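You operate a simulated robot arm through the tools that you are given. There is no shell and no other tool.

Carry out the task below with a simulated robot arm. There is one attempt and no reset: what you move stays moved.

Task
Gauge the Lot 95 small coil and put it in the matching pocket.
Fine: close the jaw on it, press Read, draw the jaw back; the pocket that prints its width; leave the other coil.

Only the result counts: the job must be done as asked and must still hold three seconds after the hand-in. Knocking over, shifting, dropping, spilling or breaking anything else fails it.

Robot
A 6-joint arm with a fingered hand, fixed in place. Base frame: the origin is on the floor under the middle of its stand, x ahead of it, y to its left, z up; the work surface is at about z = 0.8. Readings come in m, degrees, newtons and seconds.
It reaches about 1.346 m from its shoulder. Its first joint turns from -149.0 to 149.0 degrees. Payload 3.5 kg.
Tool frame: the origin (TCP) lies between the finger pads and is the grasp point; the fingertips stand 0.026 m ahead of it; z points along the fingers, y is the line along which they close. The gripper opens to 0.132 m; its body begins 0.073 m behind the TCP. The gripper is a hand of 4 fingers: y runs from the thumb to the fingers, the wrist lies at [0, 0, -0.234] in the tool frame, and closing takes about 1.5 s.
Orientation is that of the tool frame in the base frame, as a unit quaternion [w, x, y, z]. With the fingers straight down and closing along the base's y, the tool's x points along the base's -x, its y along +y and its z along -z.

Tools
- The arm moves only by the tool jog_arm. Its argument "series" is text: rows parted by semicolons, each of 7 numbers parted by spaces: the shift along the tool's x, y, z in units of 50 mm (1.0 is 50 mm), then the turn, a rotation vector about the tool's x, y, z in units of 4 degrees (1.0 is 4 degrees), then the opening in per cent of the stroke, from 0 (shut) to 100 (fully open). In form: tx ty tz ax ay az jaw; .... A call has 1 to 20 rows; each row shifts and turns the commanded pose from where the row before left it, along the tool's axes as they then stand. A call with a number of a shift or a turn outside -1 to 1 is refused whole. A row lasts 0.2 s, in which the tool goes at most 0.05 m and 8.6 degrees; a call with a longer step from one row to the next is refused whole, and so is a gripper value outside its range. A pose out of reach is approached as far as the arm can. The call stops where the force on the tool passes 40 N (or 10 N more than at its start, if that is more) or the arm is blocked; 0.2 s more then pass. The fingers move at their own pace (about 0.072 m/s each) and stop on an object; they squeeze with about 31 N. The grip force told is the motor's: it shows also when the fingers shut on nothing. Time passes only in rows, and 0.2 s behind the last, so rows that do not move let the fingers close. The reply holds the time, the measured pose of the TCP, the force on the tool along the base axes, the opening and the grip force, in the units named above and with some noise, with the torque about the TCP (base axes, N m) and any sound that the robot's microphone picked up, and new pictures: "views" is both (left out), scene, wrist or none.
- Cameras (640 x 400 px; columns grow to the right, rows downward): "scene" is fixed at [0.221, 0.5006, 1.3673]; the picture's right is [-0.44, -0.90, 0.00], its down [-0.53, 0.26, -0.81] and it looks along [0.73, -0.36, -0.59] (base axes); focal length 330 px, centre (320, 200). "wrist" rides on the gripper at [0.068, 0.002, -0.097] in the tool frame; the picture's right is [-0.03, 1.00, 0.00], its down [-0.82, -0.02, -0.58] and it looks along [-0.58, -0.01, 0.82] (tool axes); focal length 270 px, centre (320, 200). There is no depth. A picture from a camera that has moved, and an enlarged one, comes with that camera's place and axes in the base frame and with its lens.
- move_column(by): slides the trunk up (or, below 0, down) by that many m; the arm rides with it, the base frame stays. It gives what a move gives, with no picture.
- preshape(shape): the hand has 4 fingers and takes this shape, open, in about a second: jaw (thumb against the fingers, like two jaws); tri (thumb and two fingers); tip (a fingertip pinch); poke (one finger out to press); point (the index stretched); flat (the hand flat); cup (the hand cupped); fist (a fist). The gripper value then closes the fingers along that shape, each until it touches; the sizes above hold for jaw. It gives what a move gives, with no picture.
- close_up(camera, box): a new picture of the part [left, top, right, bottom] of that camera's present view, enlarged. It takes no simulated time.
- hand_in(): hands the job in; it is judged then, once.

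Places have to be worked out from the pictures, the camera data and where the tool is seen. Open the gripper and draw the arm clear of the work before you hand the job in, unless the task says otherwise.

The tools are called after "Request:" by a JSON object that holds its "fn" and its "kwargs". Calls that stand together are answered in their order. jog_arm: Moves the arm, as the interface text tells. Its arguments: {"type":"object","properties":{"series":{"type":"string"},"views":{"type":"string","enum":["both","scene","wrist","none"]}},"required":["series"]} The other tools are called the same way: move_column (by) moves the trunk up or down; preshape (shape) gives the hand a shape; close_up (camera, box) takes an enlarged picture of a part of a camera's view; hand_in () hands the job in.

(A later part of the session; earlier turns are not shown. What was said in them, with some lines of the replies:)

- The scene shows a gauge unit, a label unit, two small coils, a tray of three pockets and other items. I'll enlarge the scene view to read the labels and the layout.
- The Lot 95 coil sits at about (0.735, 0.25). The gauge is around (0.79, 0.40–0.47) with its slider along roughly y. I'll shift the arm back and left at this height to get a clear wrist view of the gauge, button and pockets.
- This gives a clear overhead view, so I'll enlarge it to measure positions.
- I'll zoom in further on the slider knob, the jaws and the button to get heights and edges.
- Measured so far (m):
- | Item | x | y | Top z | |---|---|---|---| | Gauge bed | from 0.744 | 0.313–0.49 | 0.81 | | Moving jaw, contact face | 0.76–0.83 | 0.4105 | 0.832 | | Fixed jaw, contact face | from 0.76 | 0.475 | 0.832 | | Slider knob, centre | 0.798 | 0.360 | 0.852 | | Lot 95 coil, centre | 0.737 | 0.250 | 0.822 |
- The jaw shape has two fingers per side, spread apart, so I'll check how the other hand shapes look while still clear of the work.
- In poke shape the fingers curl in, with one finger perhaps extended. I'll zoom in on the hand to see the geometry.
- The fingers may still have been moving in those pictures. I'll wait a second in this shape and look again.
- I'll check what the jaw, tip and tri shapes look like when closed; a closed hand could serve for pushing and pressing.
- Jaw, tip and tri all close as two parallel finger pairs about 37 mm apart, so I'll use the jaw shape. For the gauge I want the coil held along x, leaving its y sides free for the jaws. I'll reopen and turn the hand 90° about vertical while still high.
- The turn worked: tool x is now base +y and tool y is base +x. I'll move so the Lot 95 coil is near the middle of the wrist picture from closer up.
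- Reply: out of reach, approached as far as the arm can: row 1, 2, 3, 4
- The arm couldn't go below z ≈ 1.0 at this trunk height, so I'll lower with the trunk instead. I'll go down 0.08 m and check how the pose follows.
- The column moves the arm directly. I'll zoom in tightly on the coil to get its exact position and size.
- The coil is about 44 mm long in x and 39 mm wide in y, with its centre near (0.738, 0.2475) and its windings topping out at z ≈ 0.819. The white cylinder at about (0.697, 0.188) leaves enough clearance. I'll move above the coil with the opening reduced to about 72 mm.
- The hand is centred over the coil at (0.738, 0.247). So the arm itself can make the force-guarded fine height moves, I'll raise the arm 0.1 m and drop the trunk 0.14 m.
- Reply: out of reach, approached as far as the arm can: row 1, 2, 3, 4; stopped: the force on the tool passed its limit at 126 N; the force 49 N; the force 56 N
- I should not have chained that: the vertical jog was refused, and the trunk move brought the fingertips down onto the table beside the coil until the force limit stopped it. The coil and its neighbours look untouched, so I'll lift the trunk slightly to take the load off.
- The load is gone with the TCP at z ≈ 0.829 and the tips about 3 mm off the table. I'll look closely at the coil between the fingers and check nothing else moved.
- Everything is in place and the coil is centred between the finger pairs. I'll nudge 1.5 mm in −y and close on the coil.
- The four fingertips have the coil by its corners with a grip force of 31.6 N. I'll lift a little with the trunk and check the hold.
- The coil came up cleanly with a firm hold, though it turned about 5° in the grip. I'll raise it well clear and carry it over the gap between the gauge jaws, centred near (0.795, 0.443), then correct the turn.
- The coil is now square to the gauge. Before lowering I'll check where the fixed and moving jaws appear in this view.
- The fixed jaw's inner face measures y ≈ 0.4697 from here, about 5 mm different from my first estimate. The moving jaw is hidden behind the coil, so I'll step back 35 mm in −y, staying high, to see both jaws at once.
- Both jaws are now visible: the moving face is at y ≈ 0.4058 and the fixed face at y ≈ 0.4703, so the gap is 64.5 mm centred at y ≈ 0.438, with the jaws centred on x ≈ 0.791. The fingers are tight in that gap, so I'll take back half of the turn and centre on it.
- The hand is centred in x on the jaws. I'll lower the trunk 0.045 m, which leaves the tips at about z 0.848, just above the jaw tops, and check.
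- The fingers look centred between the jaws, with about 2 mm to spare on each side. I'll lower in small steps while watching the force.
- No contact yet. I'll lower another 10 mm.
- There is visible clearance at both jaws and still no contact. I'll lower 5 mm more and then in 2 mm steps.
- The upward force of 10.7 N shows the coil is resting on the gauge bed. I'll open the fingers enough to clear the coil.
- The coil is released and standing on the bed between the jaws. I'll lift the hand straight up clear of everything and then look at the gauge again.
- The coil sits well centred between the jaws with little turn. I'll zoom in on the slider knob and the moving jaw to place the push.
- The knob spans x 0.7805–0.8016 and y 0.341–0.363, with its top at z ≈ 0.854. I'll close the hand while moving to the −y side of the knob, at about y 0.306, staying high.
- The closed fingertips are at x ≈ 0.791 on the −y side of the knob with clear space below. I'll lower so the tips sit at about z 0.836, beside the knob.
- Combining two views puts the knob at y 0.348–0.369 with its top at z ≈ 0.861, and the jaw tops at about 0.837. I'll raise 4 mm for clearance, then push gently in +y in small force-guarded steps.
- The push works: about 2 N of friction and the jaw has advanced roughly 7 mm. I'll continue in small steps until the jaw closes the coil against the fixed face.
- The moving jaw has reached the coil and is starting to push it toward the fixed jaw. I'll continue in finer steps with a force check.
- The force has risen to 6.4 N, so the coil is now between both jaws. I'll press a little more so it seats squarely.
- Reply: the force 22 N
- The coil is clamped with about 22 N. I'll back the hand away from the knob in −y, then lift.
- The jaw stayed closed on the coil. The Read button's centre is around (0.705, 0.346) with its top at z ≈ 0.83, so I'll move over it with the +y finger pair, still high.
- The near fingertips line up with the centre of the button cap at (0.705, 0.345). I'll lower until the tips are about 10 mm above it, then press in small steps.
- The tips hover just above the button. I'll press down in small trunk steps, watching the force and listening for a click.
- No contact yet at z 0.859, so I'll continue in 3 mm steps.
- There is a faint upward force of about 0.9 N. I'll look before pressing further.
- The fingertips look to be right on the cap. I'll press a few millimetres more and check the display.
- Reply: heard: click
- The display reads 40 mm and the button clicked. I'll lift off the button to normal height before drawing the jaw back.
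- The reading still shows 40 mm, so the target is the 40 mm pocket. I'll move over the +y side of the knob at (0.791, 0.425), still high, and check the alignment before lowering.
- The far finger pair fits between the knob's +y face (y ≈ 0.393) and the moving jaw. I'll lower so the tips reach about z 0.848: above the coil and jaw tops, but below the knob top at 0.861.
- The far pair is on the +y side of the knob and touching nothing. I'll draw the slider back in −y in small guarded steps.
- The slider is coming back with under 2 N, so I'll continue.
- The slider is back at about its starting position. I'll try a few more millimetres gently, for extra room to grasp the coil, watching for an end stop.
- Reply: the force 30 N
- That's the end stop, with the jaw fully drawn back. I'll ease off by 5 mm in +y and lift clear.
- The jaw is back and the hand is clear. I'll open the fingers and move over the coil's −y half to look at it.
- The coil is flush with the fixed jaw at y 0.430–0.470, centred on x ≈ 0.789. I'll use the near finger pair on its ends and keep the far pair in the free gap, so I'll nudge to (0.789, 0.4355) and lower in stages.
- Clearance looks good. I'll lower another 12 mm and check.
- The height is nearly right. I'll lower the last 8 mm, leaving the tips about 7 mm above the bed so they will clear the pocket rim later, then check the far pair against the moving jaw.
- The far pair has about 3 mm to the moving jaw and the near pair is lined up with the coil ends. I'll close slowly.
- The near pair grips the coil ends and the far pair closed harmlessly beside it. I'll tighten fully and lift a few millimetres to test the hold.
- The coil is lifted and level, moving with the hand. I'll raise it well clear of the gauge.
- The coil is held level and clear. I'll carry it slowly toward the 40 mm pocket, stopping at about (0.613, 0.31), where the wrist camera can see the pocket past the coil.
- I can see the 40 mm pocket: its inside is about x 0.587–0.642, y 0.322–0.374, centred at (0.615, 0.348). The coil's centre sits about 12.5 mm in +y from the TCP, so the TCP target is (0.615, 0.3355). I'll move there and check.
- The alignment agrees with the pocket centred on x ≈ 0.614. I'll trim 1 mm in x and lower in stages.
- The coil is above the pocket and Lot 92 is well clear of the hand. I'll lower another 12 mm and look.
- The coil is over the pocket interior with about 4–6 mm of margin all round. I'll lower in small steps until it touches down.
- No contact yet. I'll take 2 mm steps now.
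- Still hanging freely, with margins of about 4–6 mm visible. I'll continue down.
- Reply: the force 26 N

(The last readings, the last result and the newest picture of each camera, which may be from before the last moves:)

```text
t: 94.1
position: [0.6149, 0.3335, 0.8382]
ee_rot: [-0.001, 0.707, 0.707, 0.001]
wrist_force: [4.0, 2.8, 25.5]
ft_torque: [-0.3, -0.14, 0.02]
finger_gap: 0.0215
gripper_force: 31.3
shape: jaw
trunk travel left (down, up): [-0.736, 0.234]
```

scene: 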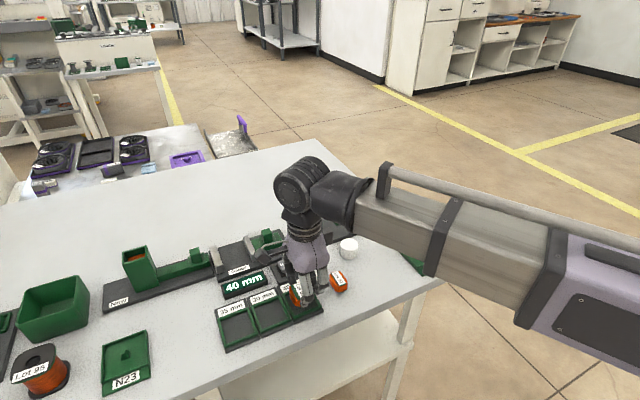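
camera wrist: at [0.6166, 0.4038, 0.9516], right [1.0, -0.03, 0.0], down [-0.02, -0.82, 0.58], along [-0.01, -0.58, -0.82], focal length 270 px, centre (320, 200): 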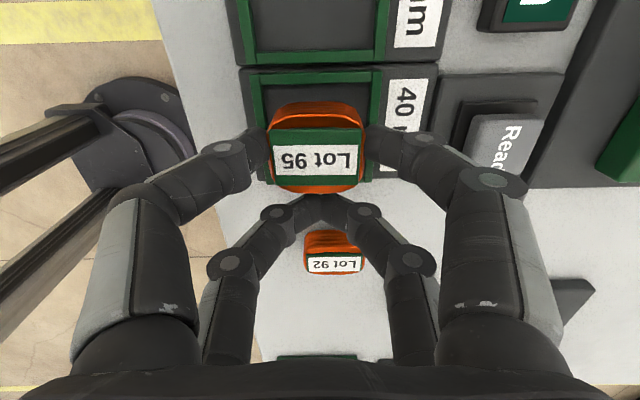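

The torque shows that the far fingertips, not the coil, are touching the pocket's −y rim, so the coil is within a few millimetres of the floor. I'll raise 2 mm to free the tips and then release.

Request:
{"fn": "move_column", "kwargs": {"by": 0.0025}}

Request:
{"fn": "close_up", "kwargs": {"camera": "wrist", "box": [200, 40, 440, 280]}}

Request:
{"fn": "close_up", "kwargs": {"camera": "scene", "box": [260, 240, 350, 330]}}

```text
t: 94.7
position: [0.6157, 0.3353, 0.8395]
ee_rot: [0.0, 0.707, 0.707, 0.0]
wrist_force: [-0.3, -0.1, -0.9]
ft_torque: [0.01, -0.01, 0.04]
finger_gap: 0.0213
gripper_force: 31.3
shape: jaw
trunk travel left (down, up): [-0.738, 0.232]
```

```text
1.67 times, centred on (320, 160) of wrist
camera zoom: at [0.6163, 0.4036, 0.9378], right [1.0, -0.03, 0.0], down [-0.02, -0.82, 0.58], along [-0.02, -0.58, -0.82], focal length 450 px, centre (320, 267)
```

zoom: 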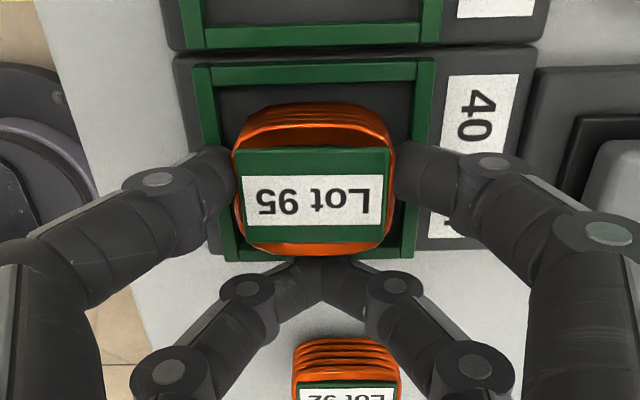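

```text
4.44 times, centred on (305, 285) of scene
camera zoom: at [0.221, 0.5006, 1.3673], right [-0.44, -0.9, 0.0], down [-0.53, 0.26, -0.81], along [0.73, -0.36, -0.59], focal length 1467 px, centre (387, -178)
```

zoom: 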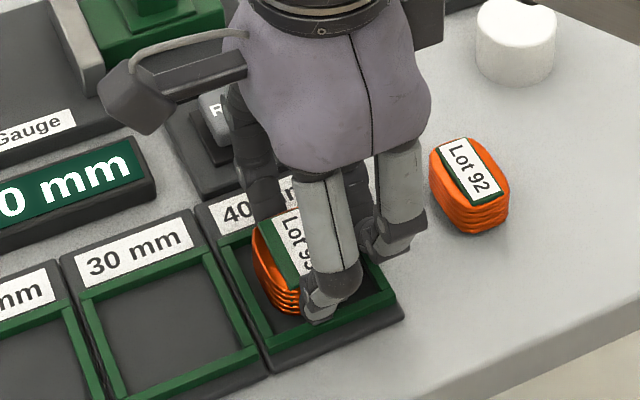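

The coil hangs inside the pocket and the fingers are free of the rim. I'll open the fingers to set it down.

Request:
{"fn": "jog_arm", "kwargs": {"series": "0 0 0 0 0 0 20; 0 0 0 0 0 0 27; 0 0 0 0 0 0 34; 0 0 0 0 0 0 42; 0 0 0 0 0 0 48; 0 0 0 0 0 0 48; 0 0 0 0 0 0 48", "views": "both"}}

Request:
{"fn": "close_up", "kwargs": {"camera": "wrist", "box": [200, 40, 440, 280]}}

Request:
{"fn": "close_up", "kwargs": {"camera": "scene", "box": [260, 240, 350, 330]}}

```text
t: 96.2
position: [0.6144, 0.3342, 0.8396]
ee_rot: [0.0, 0.707, 0.707, 0.0]
wrist_force: [0.8, 1.1, -0.9]
ft_torque: [-0.02, 0.01, 0.01]
finger_gap: 0.063
gripper_force: 0.0
shape: jaw
trunk travel left (down, up): [-0.738, 0.232]
camera wrist: at [0.6165, 0.4037, 0.9381], right [1.0, -0.03, 0.0], down [-0.02, -0.82, 0.58], along [-0.01, -0.58, -0.82], focal length 270 px, centre (320, 200)
```

scene: 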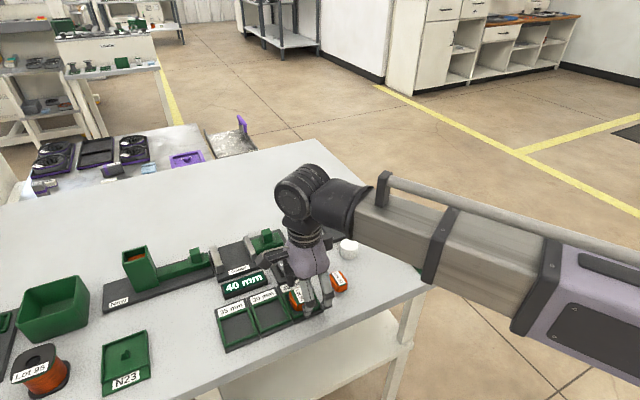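
wrist: 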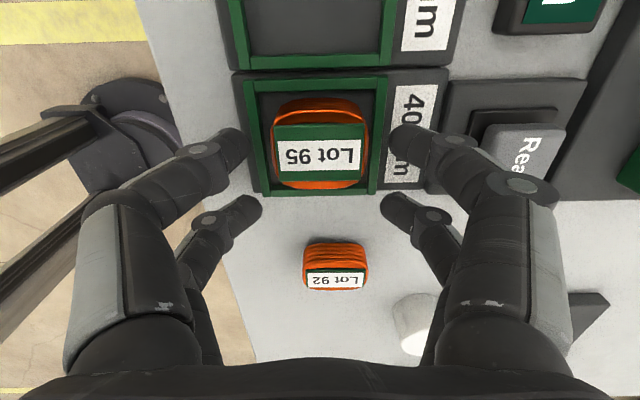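

```text
1.67 times, centred on (320, 160) of wrist
camera zoom: at [0.6165, 0.4037, 0.9381], right [1.0, -0.03, 0.0], down [-0.02, -0.82, 0.58], along [-0.01, -0.58, -0.82], focal length 450 px, centre (320, 267)
```

zoom: 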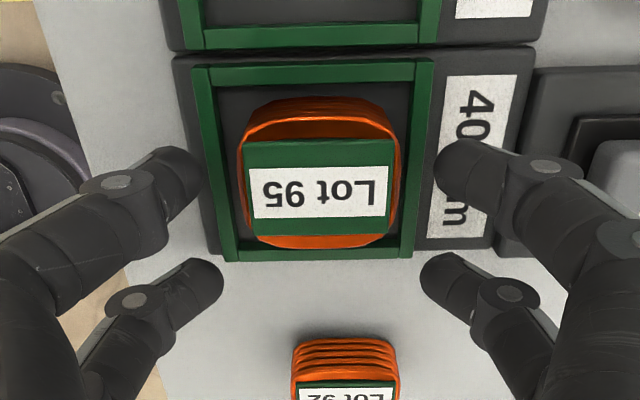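

```text
4.44 times, centred on (305, 285) of scene
camera zoom: at [0.221, 0.5006, 1.3673], right [-0.44, -0.9, 0.0], down [-0.53, 0.26, -0.81], along [0.73, -0.36, -0.59], focal length 1467 px, centre (387, -178)
```

zoom: 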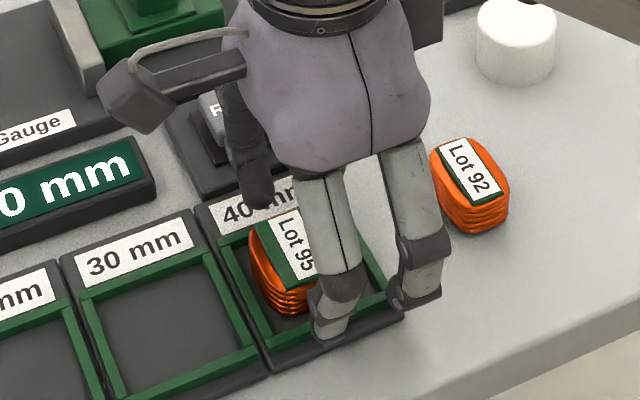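

The coil rests in the 40 mm pocket. I'll lift the hand straight up, well clear.

Request:
{"fn": "move_column", "kwargs": {"by": 0.03}}

Request:
{"fn": "move_column", "kwargs": {"by": 0.1}}

Request:
{"fn": "jog_arm", "kwargs": {"series": "-0.6 0 0 0 0 0 48; -0.6 0 0 0 0 0 48; -0.6 0 0 0 0 0 48; 0 0 0 0 0 0 48; 0 0 0 0 0 0 48", "views": "both"}}

Request:
{"fn": "close_up", "kwargs": {"camera": "scene", "box": [190, 200, 370, 350]}}

```text
t: 97.0
position: [0.6145, 0.3345, 0.8695]
ee_rot: [-0.001, 0.707, 0.707, 0.001]
wrist_force: [-1.0, 0.0, 1.0]
ft_torque: [0.01, 0.02, 0.02]
finger_gap: 0.0626
gripper_force: 0.1
shape: jaw
trunk travel left (down, up): [-0.768, 0.202]
```

```text
t: 98.3
position: [0.6151, 0.336, 0.9699]
ee_rot: [-0.002, 0.707, 0.707, 0.0]
wrist_force: [-0.5, -0.8, 0.0]
ft_torque: [-0.02, -0.01, -0.01]
finger_gap: 0.0629
gripper_force: 0.1
shape: jaw
trunk travel left (down, up): [-0.868, 0.102]
```

```text
t: 99.5
position: [0.6157, 0.2461, 0.9692]
ee_rot: [-0.001, 0.707, 0.707, 0.0]
wrist_force: [0.4, -0.2, -0.1]
ft_torque: [0.0, 0.02, 0.0]
finger_gap: 0.0627
gripper_force: 0.1
shape: jaw
trunk travel left (down, up): [-0.868, 0.102]
camera wrist: at [0.6162, 0.3139, 1.0681], right [1.0, -0.03, 0.0], down [-0.02, -0.82, 0.58], along [-0.01, -0.58, -0.82], focal length 270 px, centre (320, 200)
```

scene: 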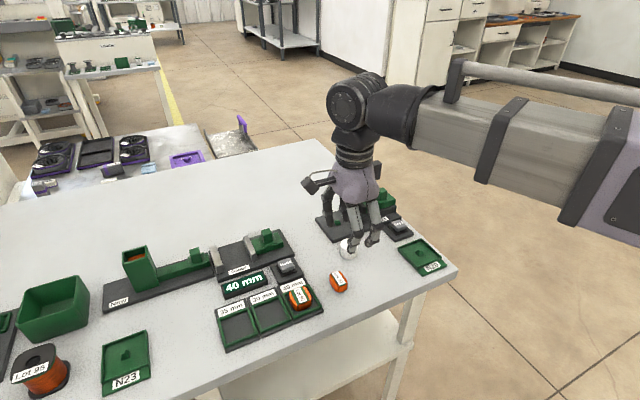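
wrist: 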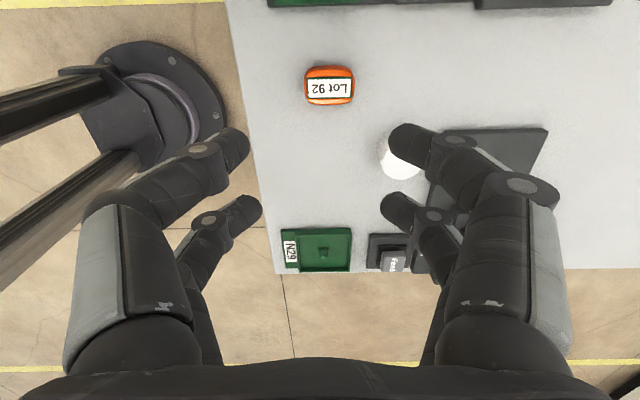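

```text
2.67 times, centred on (280, 275) of scene
camera zoom: at [0.221, 0.5006, 1.3673], right [-0.44, -0.9, 0.0], down [-0.53, 0.26, -0.81], along [0.73, -0.36, -0.59], focal length 880 px, centre (427, 0)
```

zoom: 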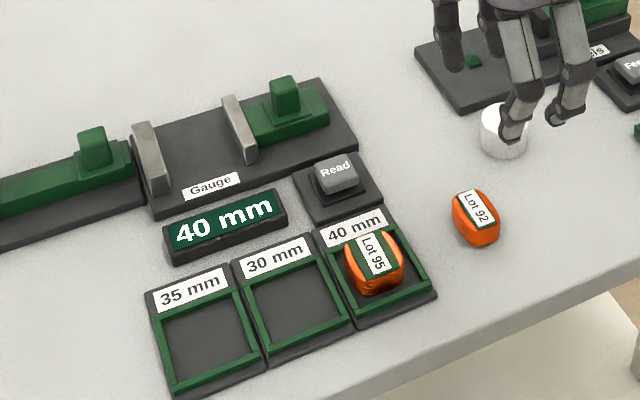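

The coil is in the 40 mm pocket, the gauge jaw is back, and Lot 92 and the white cylinder are untouched. I'll take one last close look to confirm the coil sits flat inside the rim.

Request:
{"fn": "close_up", "kwargs": {"camera": "scene", "box": [270, 270, 330, 320]}}

Request:
{"fn": "jog_arm", "kwargs": {"series": "0 0 0 0 0 0 100; 0 0 0 0 0 0 100; 0 0 0 0 0 0 100; 0 0 0 0 0 0 100", "views": "scene"}}

```text
8.00 times, centred on (300, 295) of scene
camera zoom: at [0.221, 0.5006, 1.3673], right [-0.44, -0.9, 0.0], down [-0.53, 0.26, -0.81], along [0.73, -0.36, -0.59], focal length 2640 px, centre (480, -560)
```

zoom: 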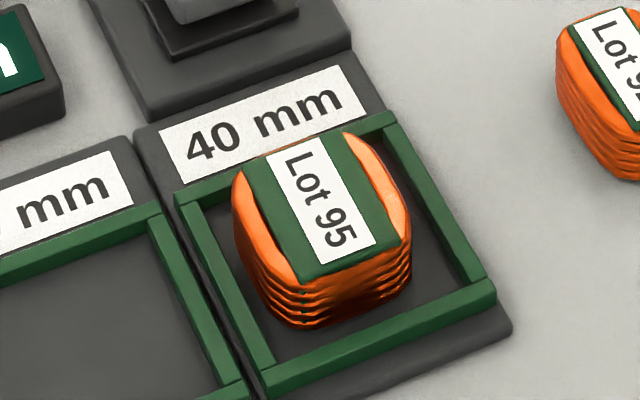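

```text
t: 100.5
position: [0.6145, 0.2456, 0.9703]
ee_rot: [0.0, 0.707, 0.707, 0.0]
wrist_force: [-0.3, -0.3, -0.4]
ft_torque: [-0.03, -0.04, 0.02]
finger_gap: 0.132
gripper_force: 0.0
shape: jaw
trunk travel left (down, up): [-0.868, 0.102]
```

scene: 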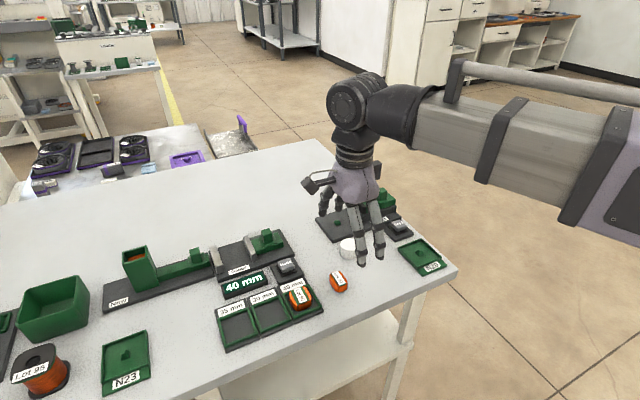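

The Lot 95 coil sits flat inside the 40 mm pocket, the display shows 40 mm, the jaw is drawn back, and the gripper is open and clear. I'm handing the job in.

Request:
{"fn": "hand_in", "kwargs": {}}

```text
The job is handed in.
```

The Lot 95 small coil measured 40 mm on the gauge and is now in the 40 mm pocket. I handed the job in; no verdict came back.

- **Gauge:** I closed the jaw on the coil and pressed Read, which clicked and showed 40 mm. I then drew the jaw back to its end stop.
- **Coil:** In the last close-up it was sitting inside the pocket rim with the fingers clear of it.
- **Other items:** The Lot 92 coil, the white cylinder and the rest of the bench look undisturbed in the last pictures.
- **Hand:** It is open and raised clear of the work.

**Contact with the table:** early on, the fingertips came down on the table beside the coil, with a peak of about 126 N before the force stop. I saw nothing shift or break from it.
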